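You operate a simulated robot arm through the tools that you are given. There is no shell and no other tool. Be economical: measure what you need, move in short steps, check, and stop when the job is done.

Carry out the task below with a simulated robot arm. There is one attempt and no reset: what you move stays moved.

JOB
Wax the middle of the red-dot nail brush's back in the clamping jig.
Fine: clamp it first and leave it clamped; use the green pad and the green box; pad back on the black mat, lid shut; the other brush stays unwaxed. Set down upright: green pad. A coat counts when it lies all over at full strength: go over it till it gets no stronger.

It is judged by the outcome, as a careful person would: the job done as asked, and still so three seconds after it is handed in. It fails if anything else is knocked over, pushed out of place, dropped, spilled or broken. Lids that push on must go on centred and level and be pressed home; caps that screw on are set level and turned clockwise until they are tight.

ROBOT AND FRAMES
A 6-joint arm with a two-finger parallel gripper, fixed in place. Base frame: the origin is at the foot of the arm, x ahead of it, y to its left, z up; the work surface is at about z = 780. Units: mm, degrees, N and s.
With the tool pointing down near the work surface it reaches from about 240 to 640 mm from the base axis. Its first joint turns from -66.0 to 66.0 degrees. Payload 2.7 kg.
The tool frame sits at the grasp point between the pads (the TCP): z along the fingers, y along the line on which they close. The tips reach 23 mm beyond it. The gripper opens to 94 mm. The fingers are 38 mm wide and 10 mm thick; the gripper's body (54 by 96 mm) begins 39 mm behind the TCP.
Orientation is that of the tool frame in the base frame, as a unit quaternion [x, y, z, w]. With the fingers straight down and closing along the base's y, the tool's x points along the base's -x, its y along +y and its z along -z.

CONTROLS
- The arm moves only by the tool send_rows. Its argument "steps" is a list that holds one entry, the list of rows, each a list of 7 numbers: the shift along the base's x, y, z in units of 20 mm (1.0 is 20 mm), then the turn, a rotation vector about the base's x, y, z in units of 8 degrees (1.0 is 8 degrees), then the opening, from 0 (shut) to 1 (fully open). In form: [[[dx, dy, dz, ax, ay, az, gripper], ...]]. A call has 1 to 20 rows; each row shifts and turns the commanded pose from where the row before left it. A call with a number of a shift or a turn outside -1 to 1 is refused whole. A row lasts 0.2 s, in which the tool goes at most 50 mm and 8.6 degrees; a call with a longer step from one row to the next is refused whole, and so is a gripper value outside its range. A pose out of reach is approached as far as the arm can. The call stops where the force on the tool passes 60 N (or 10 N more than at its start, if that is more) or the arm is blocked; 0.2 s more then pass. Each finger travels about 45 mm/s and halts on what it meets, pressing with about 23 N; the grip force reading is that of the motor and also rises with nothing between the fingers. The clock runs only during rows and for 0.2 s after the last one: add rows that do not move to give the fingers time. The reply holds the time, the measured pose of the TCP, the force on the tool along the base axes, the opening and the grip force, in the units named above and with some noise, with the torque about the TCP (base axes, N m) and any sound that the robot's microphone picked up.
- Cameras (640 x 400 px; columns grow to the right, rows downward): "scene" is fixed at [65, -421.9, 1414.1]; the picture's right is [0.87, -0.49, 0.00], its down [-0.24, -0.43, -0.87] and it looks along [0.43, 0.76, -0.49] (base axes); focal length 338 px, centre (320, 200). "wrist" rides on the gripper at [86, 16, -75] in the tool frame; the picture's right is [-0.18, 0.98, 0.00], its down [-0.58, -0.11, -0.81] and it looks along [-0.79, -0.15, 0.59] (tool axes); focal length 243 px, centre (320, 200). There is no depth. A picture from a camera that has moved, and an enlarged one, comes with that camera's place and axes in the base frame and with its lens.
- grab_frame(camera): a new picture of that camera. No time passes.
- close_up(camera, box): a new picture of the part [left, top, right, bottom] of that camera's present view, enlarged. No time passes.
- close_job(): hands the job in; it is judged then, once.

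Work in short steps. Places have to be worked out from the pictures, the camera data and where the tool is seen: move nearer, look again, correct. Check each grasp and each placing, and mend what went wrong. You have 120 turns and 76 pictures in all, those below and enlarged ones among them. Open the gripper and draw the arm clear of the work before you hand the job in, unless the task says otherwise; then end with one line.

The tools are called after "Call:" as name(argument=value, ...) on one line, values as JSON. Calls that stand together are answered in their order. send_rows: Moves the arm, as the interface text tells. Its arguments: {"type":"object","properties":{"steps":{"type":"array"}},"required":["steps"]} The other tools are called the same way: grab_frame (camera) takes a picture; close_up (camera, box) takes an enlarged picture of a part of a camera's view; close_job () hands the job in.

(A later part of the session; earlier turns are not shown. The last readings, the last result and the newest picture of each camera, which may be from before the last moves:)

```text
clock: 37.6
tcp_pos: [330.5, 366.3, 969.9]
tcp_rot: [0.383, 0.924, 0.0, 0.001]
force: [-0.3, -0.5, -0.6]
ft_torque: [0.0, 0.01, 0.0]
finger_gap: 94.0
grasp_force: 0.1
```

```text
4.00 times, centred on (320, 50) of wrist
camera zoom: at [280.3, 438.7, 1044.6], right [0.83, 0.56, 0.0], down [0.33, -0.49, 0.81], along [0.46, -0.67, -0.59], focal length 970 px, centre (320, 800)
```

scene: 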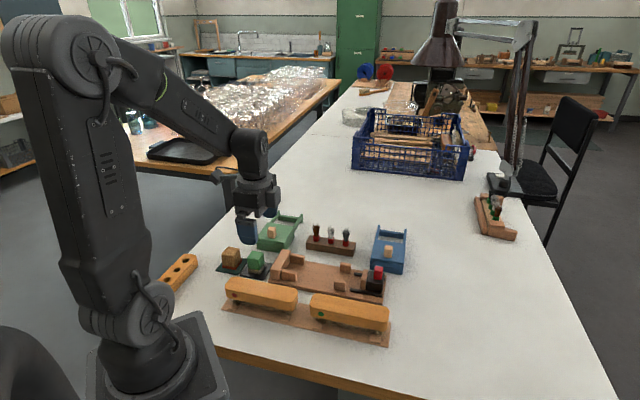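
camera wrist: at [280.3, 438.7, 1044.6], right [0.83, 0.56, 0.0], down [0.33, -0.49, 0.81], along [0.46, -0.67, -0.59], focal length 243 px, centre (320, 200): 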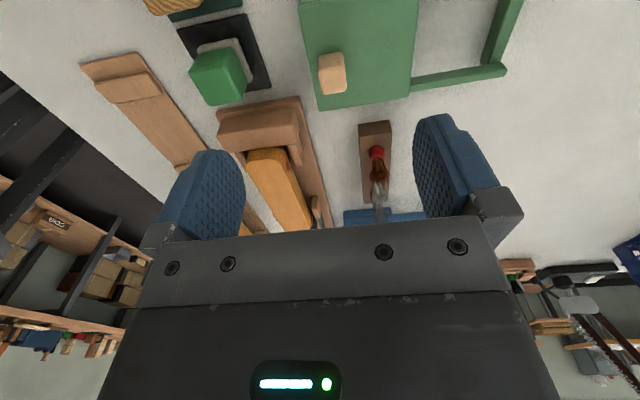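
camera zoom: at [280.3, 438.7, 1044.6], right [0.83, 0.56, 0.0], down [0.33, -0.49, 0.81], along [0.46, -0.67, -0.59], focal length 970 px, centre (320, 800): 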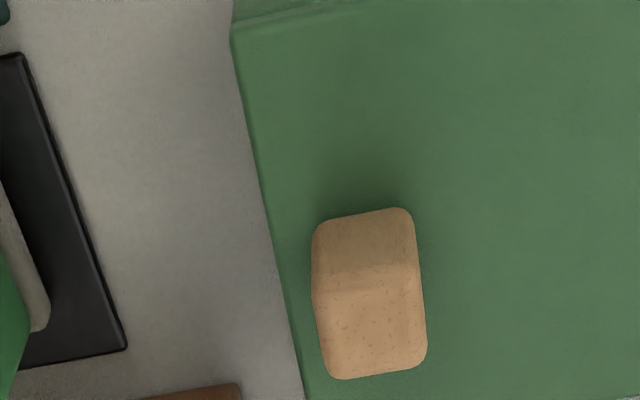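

Knob located: s≈-14, w≈502, top z≈855, lid top ≈829. I move above the knob with a partly open gripper and check.

Call:
send_rows(steps=[[[0.36, 0, -0.8, 0, 0, 0, 0.6], [0.36, -0.05, -0.9, 0, 0, 0, 0.6], [0, 0, -0.9, 0, 0, 0, 0.6], [0, 0, -0.7, 0, 0, 0, 0.6], [0, 0, 0, 0, 0, 0, 0.6]]])

Call:
close_up(camera="scene", box=[210, 190, 322, 260])

Call:
close_up(camera="wrist", box=[176, 0, 496, 200])

```text
clock: 38.8
tcp_pos: [345.6, 363.8, 902.4]
tcp_rot: [0.383, 0.924, 0.0, 0.001]
force: [0.0, 0.3, -0.3]
ft_torque: [0.0, 0.02, 0.0]
finger_gap: 56.3
grasp_force: 0.0
```

```text
5.71 times, centred on (266, 225) of scene
camera zoom: at [65.0, -421.9, 1414.1], right [0.87, -0.49, 0.0], down [-0.24, -0.43, -0.87], along [0.43, 0.76, -0.49], focal length 1929 px, centre (629, 57)
```

zoom: 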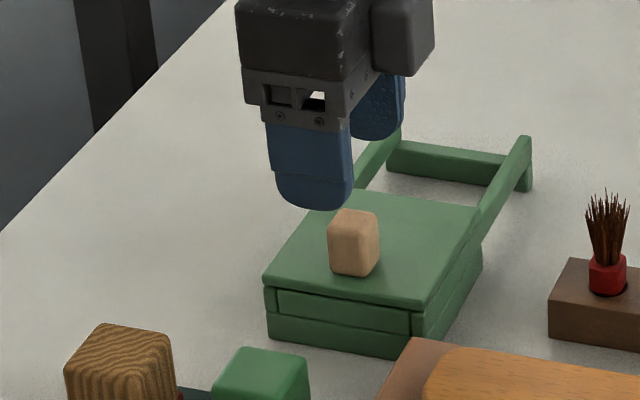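

```text
2.00 times, centred on (336, 100) of wrist
camera zoom: at [295.9, 436.8, 978.3], right [0.82, 0.57, 0.0], down [0.33, -0.49, 0.81], along [0.46, -0.67, -0.59], focal length 485 px, centre (288, 400)
```

zoom: 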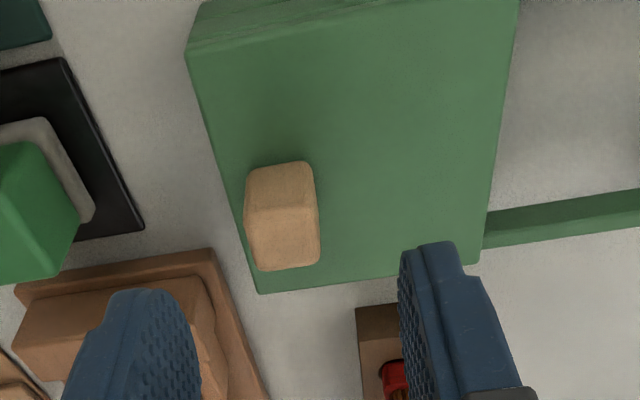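

Aligned well enough. Descend around the knob (tips just above the lid) and grip.

Call:
send_rows(steps=[[[0.1, -0.1, -0.7, 0, 0, 0, 0.6], [0, 0, -0.7, 0, 0, 0, 0.6], [0, 0, -0.7, 0, 0, 0, 0.6], [0, 0, -0.1, 0, 0, 0, 0.6], [0, 0, 0, 0, 0, 0, 0.6]]])

Call:
close_up(camera="scene", box=[210, 190, 322, 260])

```text
clock: 40.0
tcp_pos: [348.0, 364.0, 858.6]
tcp_rot: [0.382, 0.924, 0.0, 0.001]
force: [-0.2, 0.0, 0.8]
ft_torque: [-0.03, 0.01, 0.0]
finger_gap: 56.2
grasp_force: 0.1
```

```text
5.71 times, centred on (266, 225) of scene
camera zoom: at [65.0, -421.9, 1414.1], right [0.87, -0.49, 0.0], down [-0.24, -0.43, -0.87], along [0.43, 0.76, -0.49], focal length 1929 px, centre (629, 57)
```

zoom: 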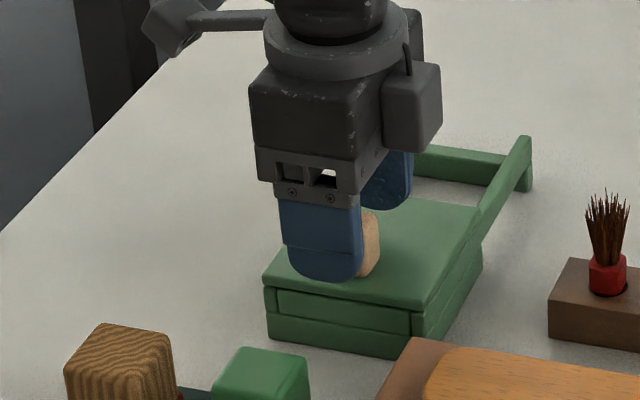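

Call:
send_rows(steps=[[[0.22, -0.22, 0, 0, 0, 0, 0.6], [0, 0, 0, 0, 0, 0, 0.3], [0, 0, 0, 0, 0, 0, 0], [0, 0, 0, 0, 0, 0, 0], [0, 0, 0, 0, 0, 0, 0], [0, 0, 0, 0, 0, 0, 0]]])

```text
clock: 41.4
tcp_pos: [352.4, 359.3, 858.1]
tcp_rot: [0.383, 0.924, -0.001, 0.0]
force: [0.0, 1.0, -0.8]
ft_torque: [-0.04, 0.01, 0.01]
finger_gap: 21.3
grasp_force: 44.6
```

Gripped the lid knob. Slide toward the rails (+w) gently.

Call:
send_rows(steps=[[[0.25, 0.25, 0, 0, 0, 0, 0], [0.35, 0.35, 0, 0, 0, 0, 0], [0.35, 0.35, 0, 0, 0, 0, 0], [0, 0, 0, 0, 0, 0, 0]]])

Call:
close_up(camera="scene", box=[210, 190, 322, 260])

```text
clock: 42.4
tcp_pos: [372.4, 378.0, 858.5]
tcp_rot: [0.383, 0.924, -0.001, 0.0]
force: [2.8, -3.0, -7.7]
ft_torque: [-0.17, -0.18, -0.04]
finger_gap: 21.2
grasp_force: 44.7
```

```text
5.71 times, centred on (266, 225) of scene
camera zoom: at [65.2, -421.8, 1414.1], right [0.87, -0.49, 0.0], down [-0.24, -0.43, -0.87], along [0.43, 0.76, -0.49], focal length 1929 px, centre (629, 57)
```

zoom: 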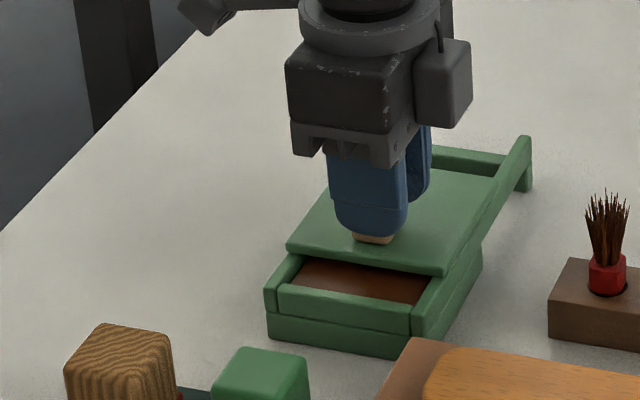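

Works; brown wax is visible inside. Continue about 50 mm more.

Call:
send_rows(steps=[[[0.35, 0.35, 0, 0, 0, 0, 0], [0.35, 0.35, 0, 0, 0, 0, 0], [0.35, 0.35, 0, 0, 0, 0, 0], [0.35, 0.35, 0, 0, 0, 0, 0], [0.3, 0.3, 0, 0, 0, 0, 0], [0, 0, 0, 0, 0, 0, 0]]])

Call:
close_up(camera="scene", box=[210, 190, 322, 260])

```text
clock: 43.8
tcp_pos: [405.5, 412.8, 858.8]
tcp_rot: [0.382, 0.924, 0.0, 0.0]
force: [2.9, -2.9, -3.6]
ft_torque: [-0.27, -0.18, -0.03]
finger_gap: 21.3
grasp_force: 44.9
```

```text
5.71 times, centred on (266, 225) of scene
camera zoom: at [65.2, -421.9, 1414.1], right [0.87, -0.49, 0.0], down [-0.24, -0.43, -0.87], along [0.43, 0.76, -0.49], focal length 1929 px, centre (629, 57)
```

zoom: 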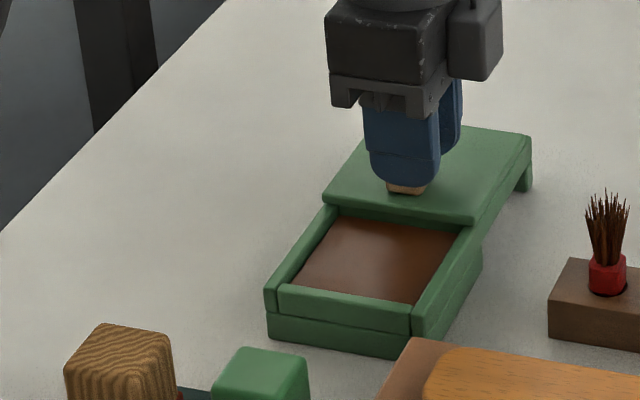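

Box is open. Release the knob, rise, and go look at the green pad.

Call:
send_rows(steps=[[[0, 0, 0, 0, 0, 0, 0.5], [0, 0, 0, 0, 0, 0, 0.5], [0, 0, 0, 0, 0, 0, 0.5], [0, 0, 0.8, 0, 0, 0, 0.5], [0, 0, 0.9, 0, 0, 0, 0.5], [-0.5, -0.7, 0.9, 0, 0, 0, 0.8], [-0.9, -0.7, 0.5, 0, 0, 0, 1], [-0.9, -0.7, 0, 0, 0, 0, 1], [-0.9, -0.7, 0, 0, 0, 0, 1], [-0.9, -0.7, 0, 0, 0, 0, 1], [-0.9, -0.7, 0, 0, 0, 0, 1], [-0.9, -0.7, 0, 0, 0, 0, 1], [-0.9, -0.3, 0, 0, 0, 0, 1]]])

Call:
grab_frame(camera="wrist")

Call:
close_up(camera="scene", box=[200, 210, 312, 280])

```text
clock: 46.6
tcp_pos: [268.5, 310.0, 918.5]
tcp_rot: [0.383, 0.924, 0.0, 0.0]
force: [0.1, -0.3, -0.6]
ft_torque: [0.0, 0.01, 0.06]
finger_gap: 93.8
grasp_force: 0.0
```

```text
31 pictures are left
camera wrist: at [218.2, 381.6, 994.6], right [0.83, 0.56, 0.0], down [0.33, -0.49, 0.81], along [0.46, -0.67, -0.59], focal length 243 px, centre (320, 200)
```

wrist: 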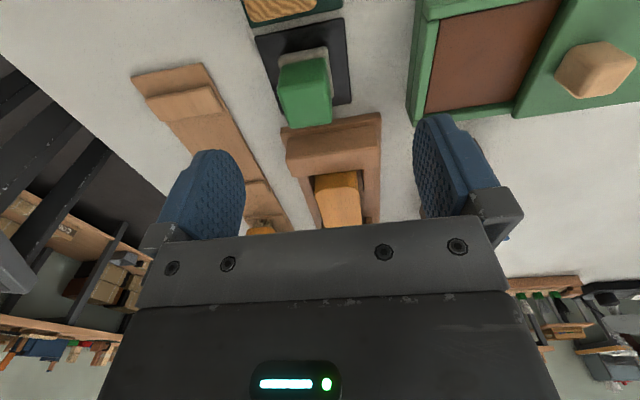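

```text
5.71 times, centred on (256, 245) of scene
camera zoom: at [65.0, -421.9, 1414.1], right [0.87, -0.49, 0.0], down [-0.24, -0.43, -0.87], along [0.43, 0.76, -0.49], focal length 1929 px, centre (686, -57)
```

zoom: 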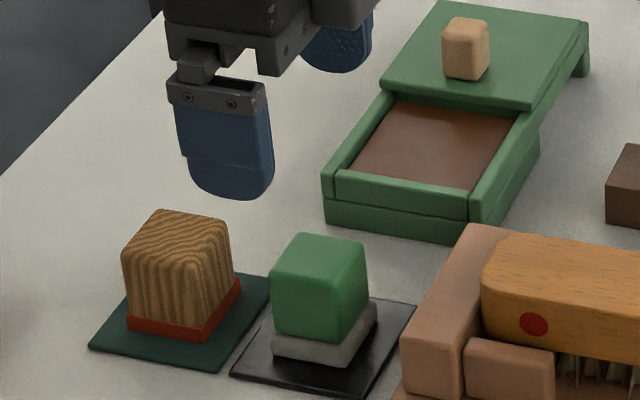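

Green pad: mat centre s≈-14.6, w≈395; handle top z≈842. Move above it and lower to check.

Call:
send_rows(steps=[[[0, -0.52, -0.3, 0, 0, 0, 1], [0, -0.52, -0.5, 0, 0, 0, 1], [0, 0, -0.9, 0, 0, 0, 1], [0, 0, 0, 0, 0, 0, 1]]])

Call:
close_up(camera="scene", box=[200, 210, 312, 280])

```text
clock: 47.6
tcp_pos: [269.6, 287.1, 886.7]
tcp_rot: [0.383, 0.924, 0.0, -0.001]
force: [-0.5, -0.2, 0.3]
ft_torque: [-0.01, -0.01, 0.0]
finger_gap: 93.8
grasp_force: 0.1
```

```text
5.71 times, centred on (256, 245) of scene
camera zoom: at [65.0, -421.9, 1414.1], right [0.87, -0.49, 0.0], down [-0.24, -0.43, -0.87], along [0.43, 0.76, -0.49], focal length 1929 px, centre (686, -57)
```

zoom: 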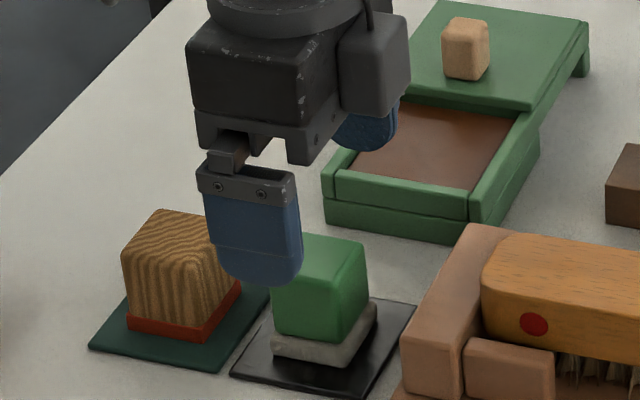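

Clear of the neighbouring pad. Descend and grip the handle.

Call:
send_rows(steps=[[[0, 0, -0.9, 0, 0, 0, 1], [0, 0, -0.9, 0, 0, 0, 1], [0, 0, -0.8, 0, 0, 0, 1], [0, 0, 0, 0, 0, 0, 0.6], [0, 0, 0, 0, 0, 0, 0.4], [0, 0, 0, 0, 0, 0, 0.2], [0, 0, 0, 0, 0, 0, 0], [0, 0, 0, 0, 0, 0, 0]]])

Call:
close_up(camera="scene", box=[200, 210, 312, 280])

```text
clock: 49.4
tcp_pos: [270.6, 287.0, 835.6]
tcp_rot: [0.383, 0.924, -0.001, 0.0]
force: [-1.3, -0.5, -0.2]
ft_torque: [-0.01, 0.02, 0.0]
finger_gap: 35.4
grasp_force: 23.0
```

```text
5.71 times, centred on (256, 245) of scene
camera zoom: at [65.0, -421.9, 1414.1], right [0.87, -0.49, 0.0], down [-0.24, -0.43, -0.87], along [0.43, 0.76, -0.49], focal length 1929 px, centre (686, -57)
```

zoom: 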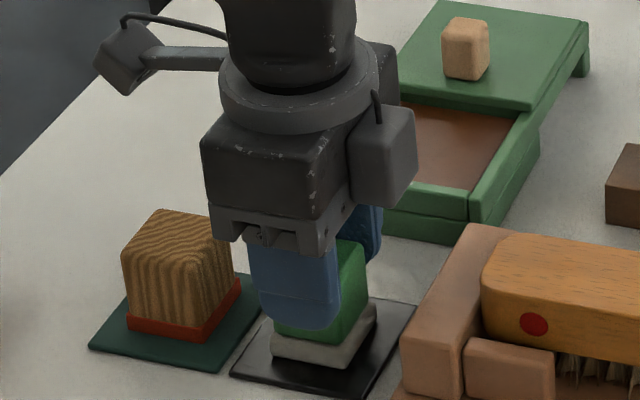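

Gripped (35.4 mm). Lift straight up, then carry to over the wax.

Call:
send_rows(steps=[[[0, 0, 0.4, 0, 0, 0, 0], [0, 0, 0.9, 0, 0, 0, 0], [0, 0, 0.9, 0, 0, 0, 0], [0, 0, 0.9, 0, 0, 0, 0], [0.92, 0.98, 0.3, 0, 0, 0, 0], [0.92, 0.98, 0, 0, 0, 0, 0], [0.92, 0.98, 0, 0, 0, 0, 0], [0.92, 0.98, 0, 0, 0, 0, 0], [0.92, 0.98, 0, 0, 0, 0, 0], [0, 0, 0, 0, 0, 0, 0]]])

Call:
close_up(camera="scene", box=[210, 190, 322, 260])

Call:
close_up(camera="wrist", box=[176, 0, 496, 200])

```text
clock: 51.6
tcp_pos: [360.1, 384.4, 903.1]
tcp_rot: [0.383, 0.924, -0.001, 0.0]
force: [0.3, -0.6, -0.8]
ft_torque: [0.0, -0.01, -0.04]
finger_gap: 35.2
grasp_force: 22.7
```

```text
5.71 times, centred on (266, 225) of scene
camera zoom: at [65.1, -421.9, 1414.1], right [0.87, -0.49, 0.0], down [-0.24, -0.43, -0.87], along [0.43, 0.76, -0.49], focal length 1929 px, centre (629, 57)
```

zoom: 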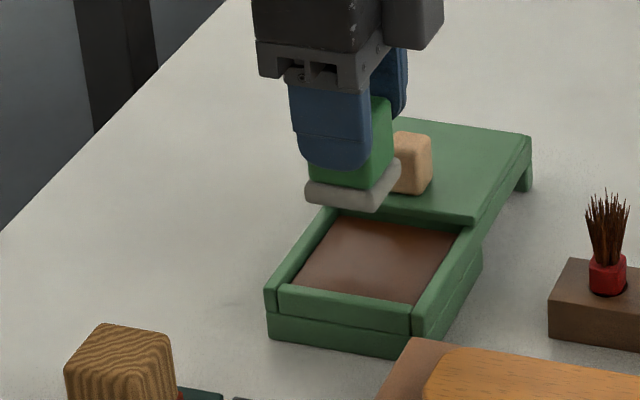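

```text
2.00 times, centred on (336, 100) of wrist
camera zoom: at [310.7, 457.5, 978.5], right [0.83, 0.56, 0.0], down [0.33, -0.49, 0.81], along [0.46, -0.67, -0.59], focal length 485 px, centre (288, 400)
```

zoom: 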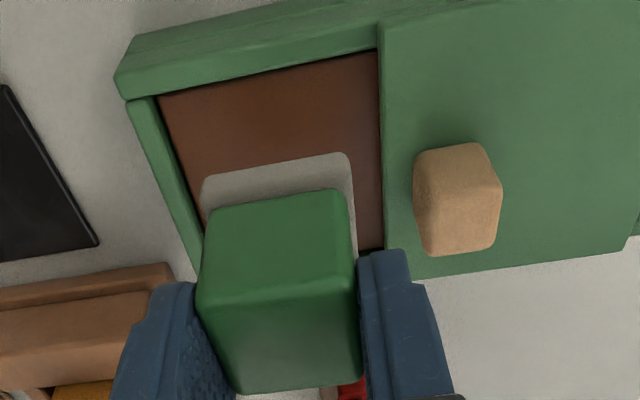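

The pad is well centred over the wax. Lower gently until contact.

Call:
send_rows(steps=[[[0.03, 0, -0.5, 0, 0, 0, 0], [0, 0, -0.5, 0, 0, 0, 0], [0, 0, -0.4, 0, 0, 0, 0], [0, 0, -0.2, 0, 0, 0, 0], [0, 0, 0, 0, 0, 0, 0]]])

```text
clock: 52.8
tcp_pos: [361.8, 385.5, 870.5]
tcp_rot: [0.383, 0.924, -0.001, 0.0]
force: [-0.7, -0.1, -0.3]
ft_torque: [-0.01, 0.04, -0.01]
finger_gap: 35.4
grasp_force: 23.2
```

Call:
send_rows(steps=[[[0, 0, -0.15, 0, 0, 0, 0], [0, 0, -0.15, 0, 0, 0, 0], [0, 0, 0, 0, 0, 0, 0]]])

Call:
close_up(camera="scene", box=[210, 190, 322, 260])

```text
clock: 53.6
tcp_pos: [362.2, 384.6, 864.0]
tcp_rot: [0.383, 0.924, 0.0, 0.0]
force: [-0.2, 0.1, -0.2]
ft_torque: [-0.01, 0.02, -0.01]
finger_gap: 35.3
grasp_force: 23.4
```

```text
5.71 times, centred on (266, 225) of scene
camera zoom: at [65.0, -421.9, 1414.1], right [0.87, -0.49, 0.0], down [-0.24, -0.43, -0.87], along [0.43, 0.76, -0.49], focal length 1929 px, centre (629, 57)
```

zoom: 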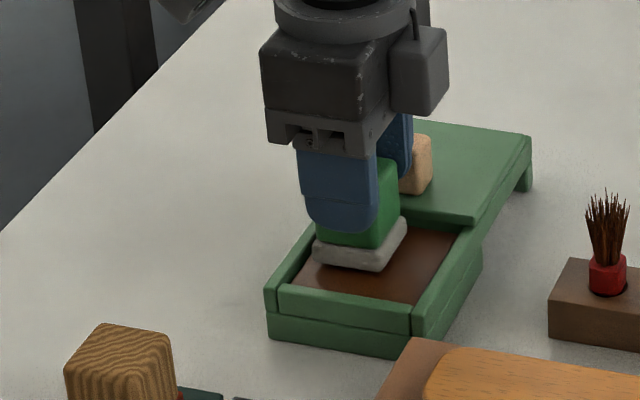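

Call:
send_rows(steps=[[[0, 0, -0.15, 0, 0, 0, 0], [0, 0, -0.1, 0, 0, 0, 0], [0, 0, 0, 0, 0, 0, 0]]])

```text
clock: 54.4
tcp_pos: [360.7, 386.3, 861.6]
tcp_rot: [0.383, 0.924, 0.0, 0.0]
force: [-3.2, -2.9, 13.6]
ft_torque: [-0.12, 0.22, 0.0]
finger_gap: 35.3
grasp_force: 22.8
```

Contact with 13.6 N on the wax. A small rub, then lift and check the pad.

Call:
send_rows(steps=[[[0.15, -0.15, 0, 0, 0, 0, 0], [-0.15, 0.15, 0, 0, 0, 0, 0], [0, 0, 0, 0, 0, 0, 0], [0, 0, 0.4, 0, 0, 0, 0], [0, 0, 0.9, 0, 0, 0, 0], [0, 0, 0.9, 0, 0, 0, 0], [0, 0, 0, 0, 0, 0, 0]]])

Call:
close_up(camera="scene", box=[210, 190, 322, 260])

```text
clock: 56.0
tcp_pos: [361.4, 385.1, 902.7]
tcp_rot: [0.382, 0.924, -0.001, -0.001]
force: [1.3, -0.3, -0.3]
ft_torque: [-0.02, -0.02, 0.0]
finger_gap: 35.2
grasp_force: 22.9
```

```text
5.71 times, centred on (266, 225) of scene
camera zoom: at [65.0, -421.9, 1414.1], right [0.87, -0.49, 0.0], down [-0.24, -0.43, -0.87], along [0.43, 0.76, -0.49], focal length 1929 px, centre (629, 57)
```

zoom: 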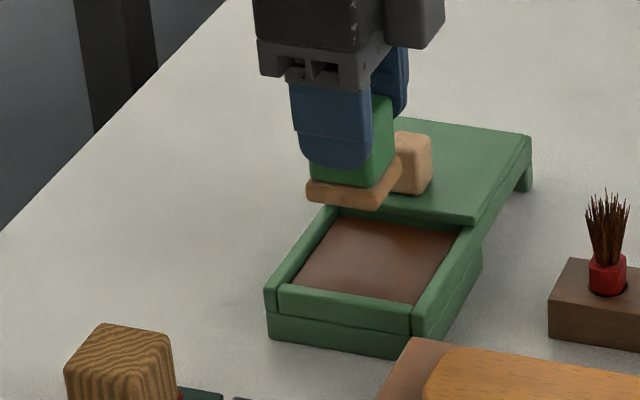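

The pad is loaded. Raise and carry it to above the middle of the brush (s≈150, w≈405).

Call:
send_rows(steps=[[[0, 0, 0.8, 0, 0, 0, 0], [0, 0, 0.5, 0, 0, 0, 0], [0.131, -0.927, 0, 0, 0, 0, 0], [0.131, -0.927, 0, 0, 0, 0, 0], [0.131, -0.927, 0, 0, 0, 0, 0], [0.131, -0.927, 0, 0, 0, 0, 0], [0.131, -0.927, 0, 0, 0, 0, 0], [0.131, -0.927, 0, 0, 0, 0, 0], [0.131, -0.927, 0, 0, 0, 0, 0], [0.131, -0.927, 0, 0, 0, 0, 0], [0.131, -0.927, 0, 0, 0, 0, 0], [0.131, -0.927, 0, 0, 0, 0, 0], [0.131, -0.927, 0, 0, 0, 0, 0], [0, 0, 0, 0, 0, 0, 0]]])

Call:
close_up(camera="scene", box=[262, 215, 390, 295])

Call:
close_up(camera="wrist", box=[176, 0, 496, 200])

```text
clock: 59.0
tcp_pos: [390.7, 182.1, 929.2]
tcp_rot: [0.383, 0.924, 0.001, 0.0]
force: [-0.2, 0.0, -0.1]
ft_torque: [-0.02, -0.04, 0.02]
finger_gap: 34.9
grasp_force: 22.7
```

```text
5.00 times, centred on (326, 255) of scene
camera zoom: at [65.0, -421.9, 1414.1], right [0.87, -0.49, 0.0], down [-0.24, -0.43, -0.87], along [0.43, 0.76, -0.49], focal length 1688 px, centre (290, -75)
```

zoom: 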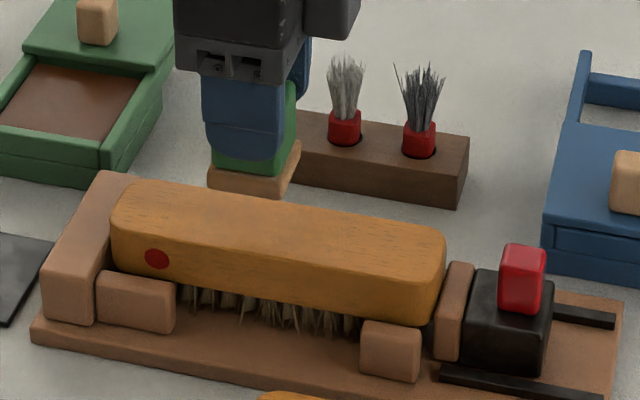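

```text
2.00 times, centred on (336, 100) of wrist
camera zoom: at [340.1, 254.6, 1004.4], right [0.82, 0.57, 0.0], down [0.33, -0.49, 0.81], along [0.46, -0.67, -0.59], focal length 485 px, centre (288, 400)
```

zoom: 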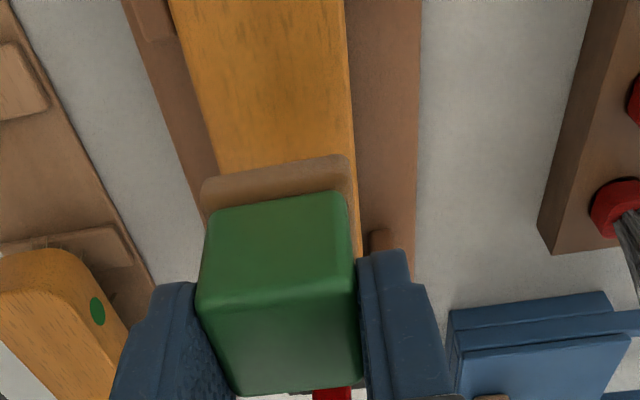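

Well aligned. Lower to contact.

Call:
send_rows(steps=[[[-0.03, -0.03, -0.6, 0, 0, 0, 0], [0, 0, -0.5, 0, 0, 0, 0], [0, 0, -0.25, 0, 0, 0, 0], [0, 0, -0.15, 0, 0, 0, 0], [0, 0, 0, 0, 0, 0, 0]]])

```text
clock: 60.2
tcp_pos: [390.3, 181.2, 898.3]
tcp_rot: [0.383, 0.924, 0.0, 0.0]
force: [-0.7, -0.8, -1.3]
ft_torque: [0.02, 0.01, 0.01]
finger_gap: 35.2
grasp_force: 23.6
```

Call:
send_rows(steps=[[[0, 0, -0.15, 0, 0, 0, 0], [0, 0, -0.1, 0, 0, 0, 0], [0, 0, 0, 0, 0, 0, 0]]])

```text
clock: 61.0
tcp_pos: [390.6, 181.7, 895.6]
tcp_rot: [0.382, 0.924, 0.001, 0.0]
force: [-3.0, 0.2, 12.2]
ft_torque: [0.05, 0.27, 0.01]
finger_gap: 35.2
grasp_force: 22.7
```

Light contact (12 N). Rub with short strokes along the brush, ±10 mm, and return to centre, then lift to look.

Call:
send_rows(steps=[[[0.18, -0.18, 0, 0, 0, 0, 0], [0.18, -0.18, 0, 0, 0, 0, 0], [-0.18, 0.18, 0, 0, 0, 0, 0], [-0.18, 0.18, 0, 0, 0, 0, 0], [-0.18, 0.18, 0, 0, 0, 0, 0], [-0.18, 0.18, 0, 0, 0, 0, 0], [0.18, -0.18, 0, 0, 0, 0, 0], [0.18, -0.18, 0, 0, 0, 0, 0], [0, 0, 0, 0, 0, 0, 0]]])

Call:
send_rows(steps=[[[0, 0, 0.7, 0, 0, 0, 0], [0, 0, 0.9, 0, 0, 0, 0], [0, 0, 0.9, 0, 0, 0, 0], [0, 0, 0, 0, 0, 0, 0]]])

Call:
close_up(camera="scene", box=[262, 215, 390, 295])

```text
clock: 63.0
tcp_pos: [389.7, 180.5, 894.9]
tcp_rot: [0.382, 0.924, -0.001, -0.001]
force: [-2.8, 2.2, 8.5]
ft_torque: [0.17, 0.11, -0.01]
finger_gap: 35.4
grasp_force: 23.5
```

```text
clock: 64.0
tcp_pos: [389.7, 182.5, 944.7]
tcp_rot: [0.382, 0.924, 0.0, 0.0]
force: [0.3, -0.3, -0.6]
ft_torque: [0.01, -0.03, -0.02]
finger_gap: 35.0
grasp_force: 22.9
```

```text
5.00 times, centred on (326, 255) of scene
camera zoom: at [65.0, -421.9, 1414.1], right [0.87, -0.49, 0.0], down [-0.24, -0.43, -0.87], along [0.43, 0.76, -0.49], focal length 1688 px, centre (290, -75)
```

zoom: 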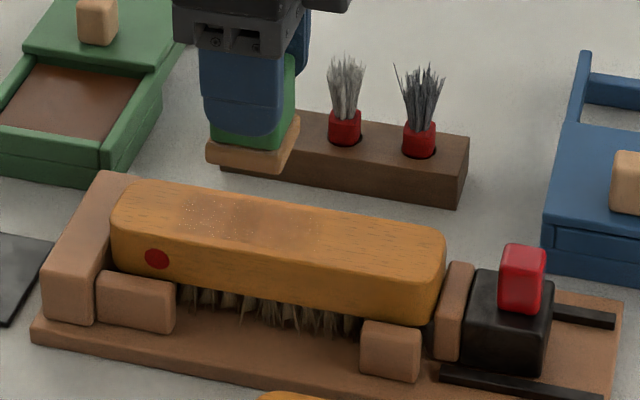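

A coat is visible. Zoom in to judge coverage.

Call:
close_up(camera="scene", box=[282, 246, 354, 291])

```text
8.89 times, centred on (318, 268) of scene
camera zoom: at [65.0, -421.9, 1414.1], right [0.87, -0.49, 0.0], down [-0.24, -0.43, -0.87], along [0.43, 0.76, -0.49], focal length 3000 px, centre (338, -409)
```

zoom: 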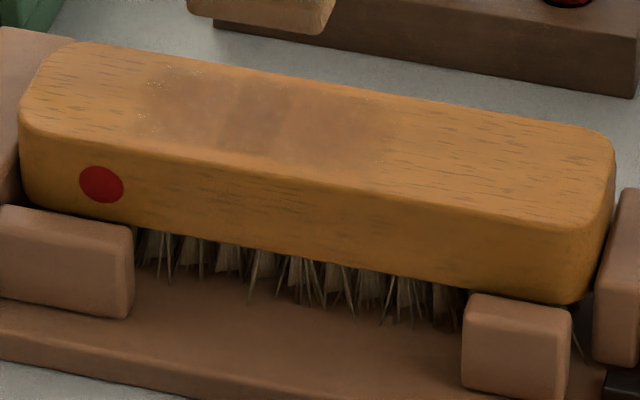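

The patch looks centred at s≈140 rather than 151; get a better look from the wrist camera at height.

Call:
send_rows(steps=[[[-0.3, 0.3, 0.95, 0, 0, 0, 0], [-0.3, 0.3, 0.95, 0, 0, 0, 0], [-0.3, 0.3, 0.95, 0, 0, 0, 0], [-0.3, 0.3, 0.95, 0, 0, 0, 0], [0, 0, 0.95, 0, 0, 0, 0], [0, 0, 0.95, 0, 0, 0, 0], [0, 0, 0, 0, 0, 0, 0]]])

Call:
close_up(camera="wrist", box=[230, 0, 390, 100])

```text
clock: 65.6
tcp_pos: [367.1, 204.2, 1059.2]
tcp_rot: [0.383, 0.924, 0.001, 0.0]
force: [0.0, -0.1, 0.0]
ft_torque: [0.01, 0.0, 0.03]
finger_gap: 35.5
grasp_force: 22.7
```

```text
4.00 times, centred on (310, 50) of wrist
camera zoom: at [315.9, 277.3, 1135.1], right [0.83, 0.56, 0.0], down [0.33, -0.49, 0.81], along [0.46, -0.67, -0.59], focal length 970 px, centre (360, 800)
```

zoom: 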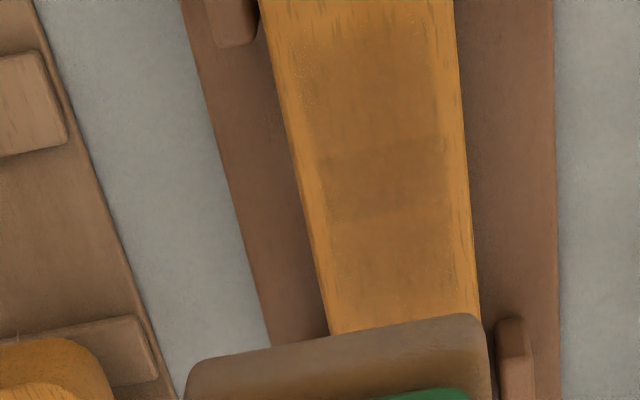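

The patch spans s≈108–172 with darkest overlap in the middle, while the brush middle is s≈151, so the pad mark is ~8 mm behind the TCP. I return and rub with the TCP from s≈150 to 174 in several passes.

Call:
send_rows(steps=[[[0.3, -0.3, -0.95, 0, 0, 0, 0], [0.3, -0.3, -0.95, 0, 0, 0, 0], [0.3, -0.3, -0.95, 0, 0, 0, 0], [0.35, -0.3, -0.95, 0, 0, 0, 0], [0, 0, -0.95, 0, 0, 0, 0], [0, 0, -0.95, 0, 0, 0, 0], [0, 0, -0.95, 0, 0, 0, 0], [0, 0, -0.95, 0, 0, 0, 0], [0, 0, -0.3, 0, 0, 0, 0], [0, 0, -0.2, 0, 0, 0, 0], [0, 0, 0, 0, 0, 0, 0]]])

```text
clock: 68.0
tcp_pos: [390.5, 180.8, 896.5]
tcp_rot: [0.382, 0.924, 0.0, 0.0]
force: [-0.1, 0.1, -0.8]
ft_torque: [0.01, -0.01, 0.02]
finger_gap: 35.4
grasp_force: 22.3
```

Call:
send_rows(steps=[[[0.1, -0.1, -0.1, 0, 0, 0, 0], [0, 0, -0.1, 0, 0, 0, 0], [0.2, -0.2, 0, 0, 0, 0, 0], [0.2, -0.2, 0, 0, 0, 0, 0], [0.2, -0.2, 0, 0, 0, 0, 0], [0.1, -0.1, 0, 0, 0, 0, 0], [0.1, 0.1, 0, 0, 0, 0, 0], [-0.2, 0.2, 0, 0, 0, 0, 0], [-0.2, 0.2, 0, 0, 0, 0, 0], [-0.2, 0.2, 0, 0, 0, 0, 0], [-0.1, 0.1, 0, 0, 0, 0, 0], [-0.2, -0.2, 0, 0, 0, 0, 0], [0.2, -0.2, 0, 0, 0, 0, 0], [0.2, -0.2, 0, 0, 0, 0, 0], [0.2, -0.2, 0, 0, 0, 0, 0], [0.1, -0.1, 0, 0, 0, 0, 0], [0, 0, 0, 0, 0, 0, 0]]])

```text
clock: 71.6
tcp_pos: [404.9, 163.4, 894.0]
tcp_rot: [0.382, 0.924, 0.0, 0.001]
force: [-3.4, 3.4, 12.8]
ft_torque: [0.11, 0.1, -0.02]
finger_gap: 35.2
grasp_force: 22.9
```

Contact held at ~13 N. Two more passes, then lift and inspect.

Call:
send_rows(steps=[[[0.1, 0.1, 0, 0, 0, 0, 0], [-0.2, 0.2, 0, 0, 0, 0, 0], [-0.2, 0.2, 0, 0, 0, 0, 0], [-0.2, 0.2, 0, 0, 0, 0, 0], [-0.1, 0.1, 0, 0, 0, 0, 0], [0.2, -0.2, 0, 0, 0, 0, 0], [0.2, -0.2, 0, 0, 0, 0, 0], [0.2, -0.2, 0, 0, 0, 0, 0], [0.1, -0.1, 0, 0, 0, 0, 0], [0, 0, 0, 0, 0, 0, 0], [0, 0, 0.7, 0, 0, 0, 0], [0, 0, 0.9, 0, 0, 0, 0], [0, 0, 0.9, 0, 0, 0, 0], [0, 0, 0.9, 0, 0, 0, 0], [0, 0, 0, 0, 0, 0, 0]]])

Call:
close_up(camera="scene", box=[282, 236, 370, 291])

```text
clock: 74.8
tcp_pos: [407.4, 165.3, 960.1]
tcp_rot: [0.382, 0.924, 0.0, 0.001]
force: [0.2, 0.5, -1.2]
ft_torque: [0.02, -0.04, 0.0]
finger_gap: 34.9
grasp_force: 23.1
```

```text
7.27 times, centred on (326, 264) of scene
camera zoom: at [65.0, -421.9, 1414.1], right [0.87, -0.49, 0.0], down [-0.24, -0.43, -0.87], along [0.43, 0.76, -0.49], focal length 2455 px, centre (276, -262)
```

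zoom: 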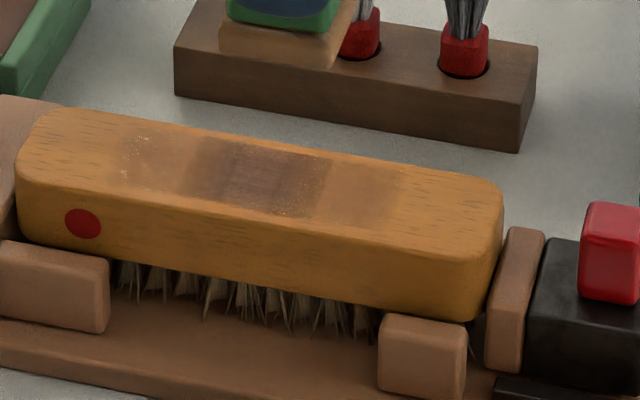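

The middle is much darker now, with lighter margins. Reload the pad: return to the wax and dip again.

Call:
send_rows(steps=[[[-0.19, 0.915, 0, 0, 0, 0, 0], [-0.19, 0.915, 0, 0, 0, 0, 0], [-0.19, 0.915, 0, 0, 0, 0, 0], [-0.19, 0.915, 0, 0, 0, 0, 0], [-0.19, 0.915, 0, 0, 0, 0, 0], [-0.19, 0.915, 0, 0, 0, 0, 0], [-0.19, 0.915, 0, 0, 0, 0, 0], [-0.19, 0.915, -0.3, 0, 0, 0, 0], [-0.19, 0.915, -0.3, 0, 0, 0, 0], [-0.19, 0.915, -0.3, 0, 0, 0, 0], [-0.19, 0.915, -0.3, 0, 0, 0, 0], [-0.19, 0.915, -0.3, 0, 0, 0, 0], [0, 0, -0.6, 0, 0, 0, 0], [0, 0, 0, 0, 0, 0, 0]]])

```text
clock: 77.8
tcp_pos: [360.6, 384.5, 919.3]
tcp_rot: [0.382, 0.924, 0.0, 0.0]
force: [0.4, -0.2, -0.3]
ft_torque: [-0.02, 0.03, 0.0]
finger_gap: 35.1
grasp_force: 22.7
```

Call:
send_rows(steps=[[[0.03, 0.03, -0.8, 0, 0, 0, 0], [0, 0, -0.8, 0, 0, 0, 0], [0, 0, -0.8, 0, 0, 0, 0], [0, 0, -0.3, 0, 0, 0, 0], [0, 0, -0.25, 0, 0, 0, 0], [0, 0, 0, 0, 0, 0, 0], [0.15, -0.15, 0, 0, 0, 0, 0], [-0.15, 0.15, 0, 0, 0, 0, 0], [0, 0, 0, 0, 0, 0, 0]]])

```text
clock: 79.8
tcp_pos: [361.5, 385.6, 858.6]
tcp_rot: [0.383, 0.924, 0.0, 0.0]
force: [0.2, 0.1, -0.5]
ft_torque: [0.0, -0.05, -0.02]
finger_gap: 35.4
grasp_force: 23.4
```

Call:
send_rows(steps=[[[0, 0, -0.1, 0, 0, 0, 0], [0, 0, -0.1, 0, 0, 0, 0], [0, 0, 0, 0, 0, 0, 0]]])

```text
clock: 80.6
tcp_pos: [361.6, 386.3, 859.0]
tcp_rot: [0.383, 0.924, 0.002, 0.001]
force: [-4.5, -4.7, 21.0]
ft_torque: [-0.19, 0.1, -0.01]
finger_gap: 35.4
grasp_force: 23.6
```

Dipped (21 N). Small rub, lift and return to the brush.

Call:
send_rows(steps=[[[0.1, -0.1, 0, 0, 0, 0, 0], [-0.1, 0.1, 0, 0, 0, 0, 0], [0, 0, 0.5, 0, 0, 0, 0], [0, 0, 0.9, 0, 0, 0, 0], [0, 0, 0.9, 0, 0, 0, 0], [0, 0, 0.9, 0, 0, 0, 0], [0, 0, 0.4, 0, 0, 0, 0], [0, 0, 0, 0, 0, 0, 0]]])

Call:
close_up(camera="scene", box=[210, 180, 338, 260])

```text
clock: 82.4
tcp_pos: [361.5, 384.7, 927.4]
tcp_rot: [0.383, 0.924, 0.0, 0.0]
force: [0.0, 0.1, -1.0]
ft_torque: [0.0, -0.01, -0.01]
finger_gap: 35.2
grasp_force: 23.0
```

```text
5.00 times, centred on (274, 220) of scene
camera zoom: at [65.0, -421.9, 1414.1], right [0.87, -0.49, 0.0], down [-0.24, -0.43, -0.87], along [0.43, 0.76, -0.49], focal length 1688 px, centre (550, 100)
```

zoom: 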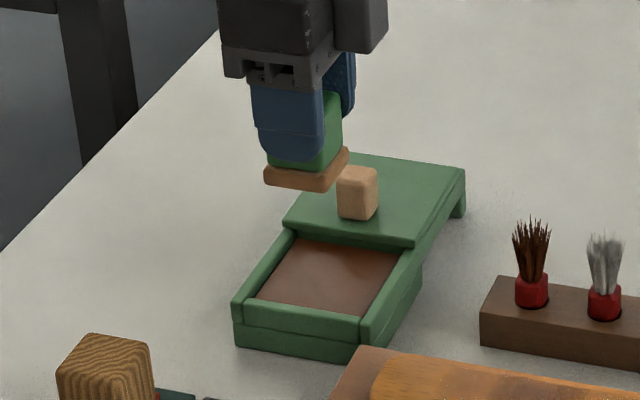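

Reloaded. Carry back over the brush and lower.

Call:
send_rows(steps=[[[0.14, -0.93, 0, 0, 0, 0, 0], [0.14, -0.93, 0, 0, 0, 0, 0], [0.14, -0.93, 0, 0, 0, 0, 0], [0.14, -0.93, 0, 0, 0, 0, 0], [0.14, -0.93, 0, 0, 0, 0, 0], [0.14, -0.93, 0, 0, 0, 0, 0], [0.14, -0.93, 0, 0, 0, 0, 0], [0.14, -0.93, 0, 0, 0, 0, 0], [0.14, -0.93, 0, 0, 0, 0, 0], [0.14, -0.93, 0, 0, 0, 0, 0], [0.14, -0.93, 0, 0, 0, 0, 0], [0, 0, -0.7, 0, 0, 0, 0], [0, 0, -0.7, 0, 0, 0, 0], [0, 0, -0.25, 0, 0, 0, 0], [0, 0, 0, 0, 0, 0, 0]]])

```text
clock: 85.6
tcp_pos: [393.1, 180.6, 894.3]
tcp_rot: [0.383, 0.924, 0.0, 0.0]
force: [-0.4, 0.7, -0.2]
ft_torque: [0.0, -0.01, 0.0]
finger_gap: 35.4
grasp_force: 23.1
```

Call:
send_rows(steps=[[[0, 0, -0.1, 0, 0, 0, 0], [0, 0, -0.12, 0, 0, 0, 0], [-0.2, 0.2, 0, 0, 0, 0, 0], [-0.2, 0.2, 0, 0, 0, 0, 0], [0.1, 0.1, 0, 0, 0, 0, 0], [0.2, -0.2, 0, 0, 0, 0, 0], [0.2, -0.2, 0, 0, 0, 0, 0], [0.2, -0.2, 0, 0, 0, 0, 0], [0.2, -0.2, 0, 0, 0, 0, 0], [0.2, -0.2, 0, 0, 0, 0, 0], [0.2, -0.2, 0, 0, 0, 0, 0], [-0.2, -0.2, 0, 0, 0, 0, 0], [-0.2, 0.2, 0, 0, 0, 0, 0], [-0.2, 0.2, 0, 0, 0, 0, 0], [-0.2, 0.2, 0, 0, 0, 0, 0], [-0.2, 0.2, 0, 0, 0, 0, 0], [-0.2, 0.2, 0, 0, 0, 0, 0], [-0.2, 0.2, 0, 0, 0, 0, 0], [0.1, 0.1, 0, 0, 0, 0, 0], [0, 0, 0, 0, 0, 0, 0]]])

```text
clock: 89.8
tcp_pos: [384.1, 188.6, 891.0]
tcp_rot: [0.383, 0.924, -0.002, 0.0]
force: [-4.7, -5.3, 15.1]
ft_torque: [-0.19, 0.21, 0.01]
finger_gap: 35.3
grasp_force: 23.4
```

Good contact (15 N). Two more full passes, then lift to a viewing pose.

Call:
send_rows(steps=[[[0.2, -0.2, 0, 0, 0, 0, 0], [0.2, -0.2, 0, 0, 0, 0, 0], [0.2, -0.2, 0, 0, 0, 0, 0], [0.2, -0.2, 0, 0, 0, 0, 0], [0.2, -0.2, 0, 0, 0, 0, 0], [0.2, -0.2, 0, 0, 0, 0, 0], [-0.2, 0.2, 0, 0, 0, 0, 0], [-0.2, 0.2, 0, 0, 0, 0, 0], [-0.2, 0.2, 0, 0, 0, 0, 0], [-0.2, 0.2, 0, 0, 0, 0, 0], [-0.2, 0.2, 0, 0, 0, 0, 0], [-0.2, 0.2, 0, 0, 0, 0, 0], [0, 0, 0.7, 0, 0, 0, 0], [0, 0, 0.95, 0, 0, 0, 0], [-0.15, 0.15, 0.95, 0, 0, 0, 0], [-0.15, 0.15, 0.95, 0, 0, 0, 0], [-0.15, 0.15, 0.95, 0, 0, 0, 0], [-0.15, 0.15, 0.95, 0, 0, 0, 0], [0, 0, 0.95, 0, 0, 0, 0], [0, 0, 0.95, 0, 0, 0, 0]]])

Call:
close_up(camera="wrist", box=[230, 0, 390, 100])

Call:
close_up(camera="scene", box=[282, 236, 370, 291])

```text
clock: 94.0
tcp_pos: [372.7, 200.4, 1037.3]
tcp_rot: [0.383, 0.924, 0.0, 0.0]
force: [-0.1, -0.4, 0.3]
ft_torque: [-0.01, 0.01, 0.03]
finger_gap: 35.5
grasp_force: 22.7
```

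```text
4.00 times, centred on (310, 50) of wrist
camera zoom: at [322.0, 273.4, 1113.3], right [0.82, 0.57, 0.0], down [0.33, -0.49, 0.81], along [0.46, -0.67, -0.59], focal length 970 px, centre (360, 800)
```

zoom: 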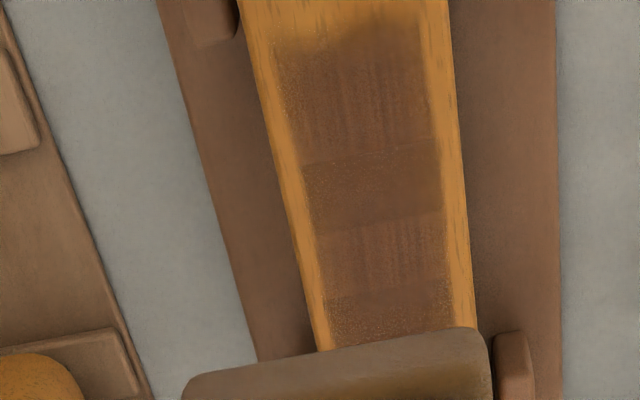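

```text
7.27 times, centred on (326, 264) of scene
camera zoom: at [65.0, -421.9, 1414.1], right [0.87, -0.49, 0.0], down [-0.24, -0.43, -0.87], along [0.43, 0.76, -0.49], focal length 2455 px, centre (276, -262)
```

zoom: 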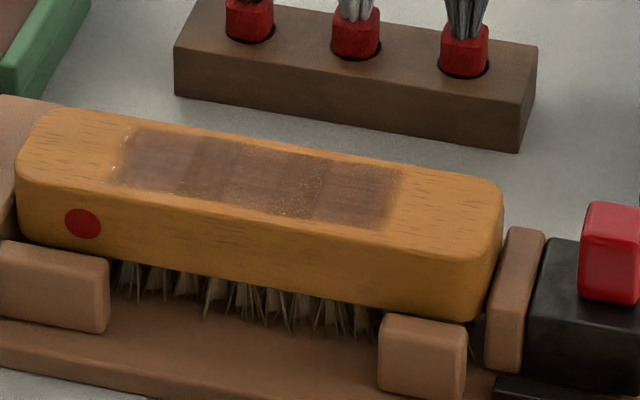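

Coat is much stronger but shows bands; another load and more passes are needed until uniform. Back to the wax.

Call:
send_rows(steps=[[[-0.056, 0.925, -0.6, 0, 0, 0, 0], [-0.056, 0.925, -0.6, 0, 0, 0, 0], [-0.056, 0.925, -0.6, 0, 0, 0, 0], [-0.056, 0.925, -0.6, 0, 0, 0, 0], [-0.056, 0.925, -0.6, 0, 0, 0, 0], [-0.056, 0.925, -0.6, 0, 0, 0, 0], [-0.056, 0.925, -0.6, 0, 0, 0, 0], [-0.056, 0.925, -0.6, 0, 0, 0, 0], [-0.056, 0.925, -0.6, 0, 0, 0, 0], [-0.056, 0.925, -0.5, 0, 0, 0, 0], [0, 0, -0.9, 0, 0, 0, 0], [0, 0, -0.8, 0, 0, 0, 0], [0, 0, 0, 0, 0, 0, 0]]])

```text
clock: 96.8
tcp_pos: [362.3, 385.4, 885.9]
tcp_rot: [0.383, 0.924, 0.0, 0.0]
force: [-0.4, 0.3, 0.0]
ft_torque: [-0.02, 0.04, -0.02]
finger_gap: 35.3
grasp_force: 23.2
```

Call:
send_rows(steps=[[[-0.03, -0.03, -0.6, 0, 0, 0, 0], [0, 0, -0.5, 0, 0, 0, 0], [0, 0, -0.2, 0, 0, 0, 0], [0, 0, -0.12, 0, 0, 0, 0], [0, 0, 0, 0, 0, 0, 0]]])

```text
clock: 98.0
tcp_pos: [360.8, 384.9, 857.2]
tcp_rot: [0.382, 0.924, 0.0, 0.0]
force: [0.2, 0.8, -1.0]
ft_torque: [-0.01, -0.01, -0.02]
finger_gap: 35.3
grasp_force: 23.4
```

Call:
send_rows(steps=[[[0, 0, -0.12, 0, 0, 0, 0], [0, 0, -0.06, 0, 0, 0, 0], [0, 0, 0, 0, 0, 0, 0]]])

```text
clock: 98.8
tcp_pos: [362.6, 385.6, 855.8]
tcp_rot: [0.383, 0.924, 0.002, 0.001]
force: [-4.2, -5.0, 20.5]
ft_torque: [-0.13, 0.17, 0.01]
finger_gap: 35.4
grasp_force: 23.2
```

Loaded (the pad has slid up slightly in the grip, ~6 mm total; I'll use lighter force). Return to the brush.

Call:
send_rows(steps=[[[0, 0, 0.5, 0, 0, 0, 0], [0, 0, 0.9, 0, 0, 0, 0], [0, 0, 0.9, 0, 0, 0, 0], [0, 0, 0.9, 0, 0, 0, 0], [0, 0, 0.4, 0, 0, 0, 0], [0.13, -0.93, 0, 0, 0, 0, 0], [0.13, -0.93, 0, 0, 0, 0, 0], [0.13, -0.93, 0, 0, 0, 0, 0], [0.13, -0.93, 0, 0, 0, 0, 0], [0.13, -0.93, 0, 0, 0, 0, 0], [0.13, -0.93, 0, 0, 0, 0, 0], [0.13, -0.93, 0, 0, 0, 0, 0], [0.13, -0.93, 0, 0, 0, 0, 0], [0.13, -0.93, 0, 0, 0, 0, 0], [0.13, -0.93, 0, 0, 0, 0, 0], [0.13, -0.93, 0, 0, 0, 0, 0], [0, 0, -0.7, 0, 0, 0, 0], [0, 0, -0.7, 0, 0, 0, 0], [0, 0, 0, 0, 0, 0, 0]]])

```text
clock: 102.8
tcp_pos: [390.5, 183.1, 897.0]
tcp_rot: [0.383, 0.924, 0.0, 0.0]
force: [-0.4, -0.1, 0.0]
ft_torque: [-0.01, -0.02, -0.02]
finger_gap: 35.2
grasp_force: 23.4
```

Call:
send_rows(steps=[[[0, -0.05, -0.3, 0, 0, 0, 0], [0, 0, -0.1, 0, 0, 0, 0], [0, 0, 0, 0, 0, 0, 0]]])

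```text
clock: 103.6
tcp_pos: [389.3, 180.5, 889.3]
tcp_rot: [0.383, 0.924, 0.001, 0.0]
force: [-4.4, 0.0, 10.4]
ft_torque: [0.03, 0.18, -0.07]
finger_gap: 35.4
grasp_force: 23.0
```

Contact at 10 N. Sweep with ±5 mm side offsets to reach the edges too.

Call:
send_rows(steps=[[[-0.2, 0.2, 0, 0, 0, 0, 0], [0.18, 0.18, 0, 0, 0, 0, 0], [0.2, -0.2, 0, 0, 0, 0, 0], [0.2, -0.2, 0, 0, 0, 0, 0], [0.2, -0.2, 0, 0, 0, 0, 0], [0.2, -0.2, 0, 0, 0, 0, 0], [0.2, -0.2, 0, 0, 0, 0, 0], [-0.18, -0.18, 0, 0, 0, 0, 0], [-0.18, -0.18, 0, 0, 0, 0, 0], [-0.2, 0.2, 0, 0, 0, 0, 0], [-0.2, 0.2, 0, 0, 0, 0, 0], [-0.2, 0.2, 0, 0, 0, 0, 0], [-0.2, 0.2, 0, 0, 0, 0, 0], [-0.2, 0.2, 0, 0, 0, 0, 0], [0.18, 0.18, 0, 0, 0, 0, 0], [0, 0, 0, 0, 0, 0, 0]]])

```text
clock: 107.0
tcp_pos: [383.5, 183.6, 888.8]
tcp_rot: [0.383, 0.924, -0.001, -0.001]
force: [-5.7, -3.4, 14.4]
ft_torque: [0.04, 0.32, 0.07]
finger_gap: 35.5
grasp_force: 22.7
```

Two more centre passes, then lift to view.

Call:
send_rows(steps=[[[0.2, -0.2, 0, 0, 0, 0, 0], [0.2, -0.2, 0, 0, 0, 0, 0], [0.2, -0.2, 0, 0, 0, 0, 0], [0.2, -0.2, 0, 0, 0, 0, 0], [0.2, -0.2, 0, 0, 0, 0, 0], [-0.2, 0.2, 0, 0, 0, 0, 0], [-0.2, 0.2, 0, 0, 0, 0, 0], [-0.2, 0.2, 0, 0, 0, 0, 0], [-0.2, 0.2, 0, 0, 0, 0, 0], [-0.2, 0.2, 0, 0, 0, 0, 0], [0, 0, 0.7, 0, 0, 0, 0], [0, 0, 0.95, 0, 0, 0, 0], [-0.15, 0.15, 0.95, 0, 0, 0, 0], [-0.15, 0.15, 0.95, 0, 0, 0, 0], [-0.15, 0.15, 0.95, 0, 0, 0, 0], [-0.15, 0.15, 0.95, 0, 0, 0, 0], [0, 0, 0.95, 0, 0, 0, 0], [0, 0, 0.95, 0, 0, 0, 0]]])

Call:
close_up(camera="wrist", box=[230, 0, 390, 100])

Call:
close_up(camera="scene", box=[282, 236, 370, 291])

```text
clock: 110.8
tcp_pos: [374.5, 196.0, 1036.6]
tcp_rot: [0.383, 0.924, 0.001, 0.0]
force: [-0.4, -0.4, -1.6]
ft_torque: [-0.02, -0.01, 0.02]
finger_gap: 35.2
grasp_force: 22.7
```

```text
4.00 times, centred on (310, 50) of wrist
camera zoom: at [324.2, 267.9, 1111.9], right [0.82, 0.57, 0.0], down [0.33, -0.49, 0.81], along [0.46, -0.67, -0.59], focal length 970 px, centre (360, 800)
```

zoom: 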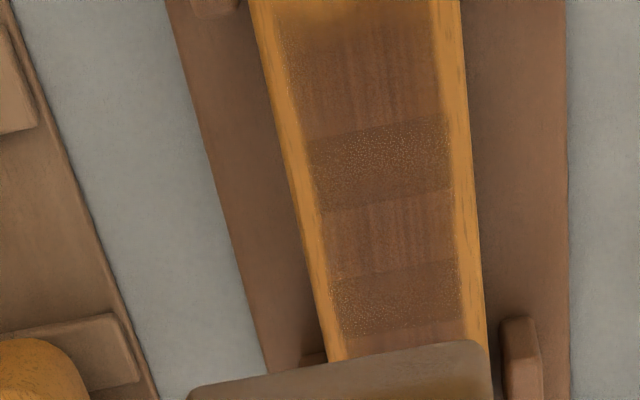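

```text
7.27 times, centred on (326, 264) of scene
camera zoom: at [65.0, -421.9, 1414.1], right [0.87, -0.49, 0.0], down [-0.24, -0.43, -0.87], along [0.43, 0.76, -0.49], focal length 2455 px, centre (276, -262)
```

zoom: 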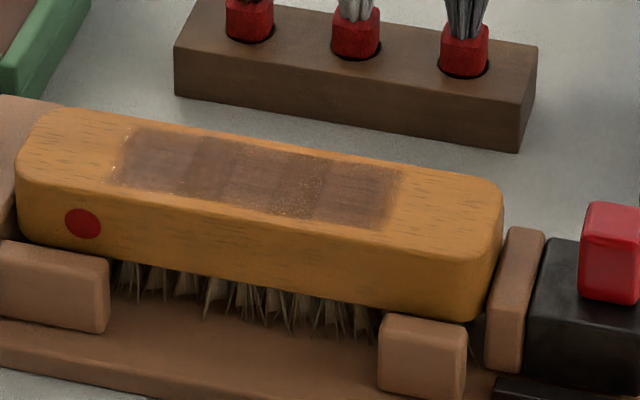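

The coat did not get any stronger after the last loaded passes, and the patch is centred on the brush (equal margins). To be sure about the patch ends, one more load with slightly longer strokes.

Call:
send_rows(steps=[[[-0.065, 0.945, -0.6, 0, 0, 0, 0], [-0.065, 0.945, -0.6, 0, 0, 0, 0], [-0.065, 0.945, -0.6, 0, 0, 0, 0], [-0.065, 0.945, -0.6, 0, 0, 0, 0], [-0.065, 0.945, -0.6, 0, 0, 0, 0], [-0.065, 0.945, -0.6, 0, 0, 0, 0], [-0.065, 0.945, -0.6, 0, 0, 0, 0], [-0.065, 0.945, -0.6, 0, 0, 0, 0], [-0.065, 0.945, -0.6, 0, 0, 0, 0], [-0.065, 0.945, -0.5, 0, 0, 0, 0], [0, 0, -0.9, 0, 0, 0, 0], [0, 0, -0.8, 0, 0, 0, 0], [0, 0, -0.8, 0, 0, 0, 0], [0, 0, -0.5, 0, 0, 0, 0], [0, 0, 0, 0, 0, 0, 0]]])

```text
clock: 114.0
tcp_pos: [360.4, 384.8, 859.1]
tcp_rot: [0.382, 0.924, 0.0, 0.0]
force: [0.4, 0.3, -1.3]
ft_torque: [0.0, -0.02, -0.02]
finger_gap: 35.3
grasp_force: 23.4
```

Call:
send_rows(steps=[[[0, 0, -0.1, 0, 0, 0, 0], [0, 0, -0.12, 0, 0, 0, 0], [0, 0, 0, 0, 0, 0, 0]]])

```text
clock: 114.8
tcp_pos: [360.9, 384.0, 854.5]
tcp_rot: [0.383, 0.924, 0.0, 0.0]
force: [-0.2, -0.4, -0.5]
ft_torque: [0.03, 0.01, -0.02]
finger_gap: 35.2
grasp_force: 22.8
```

Call:
send_rows(steps=[[[0, 0, -0.08, 0, 0, 0, 0], [0, 0, -0.05, 0, 0, 0, 0], [0, 0, 0, 0, 0, 0, 0]]])

```text
clock: 115.6
tcp_pos: [360.3, 384.8, 853.1]
tcp_rot: [0.384, 0.923, 0.001, 0.0]
force: [-4.2, -2.5, 19.8]
ft_torque: [0.07, 0.35, 0.01]
finger_gap: 35.4
grasp_force: 22.5
```

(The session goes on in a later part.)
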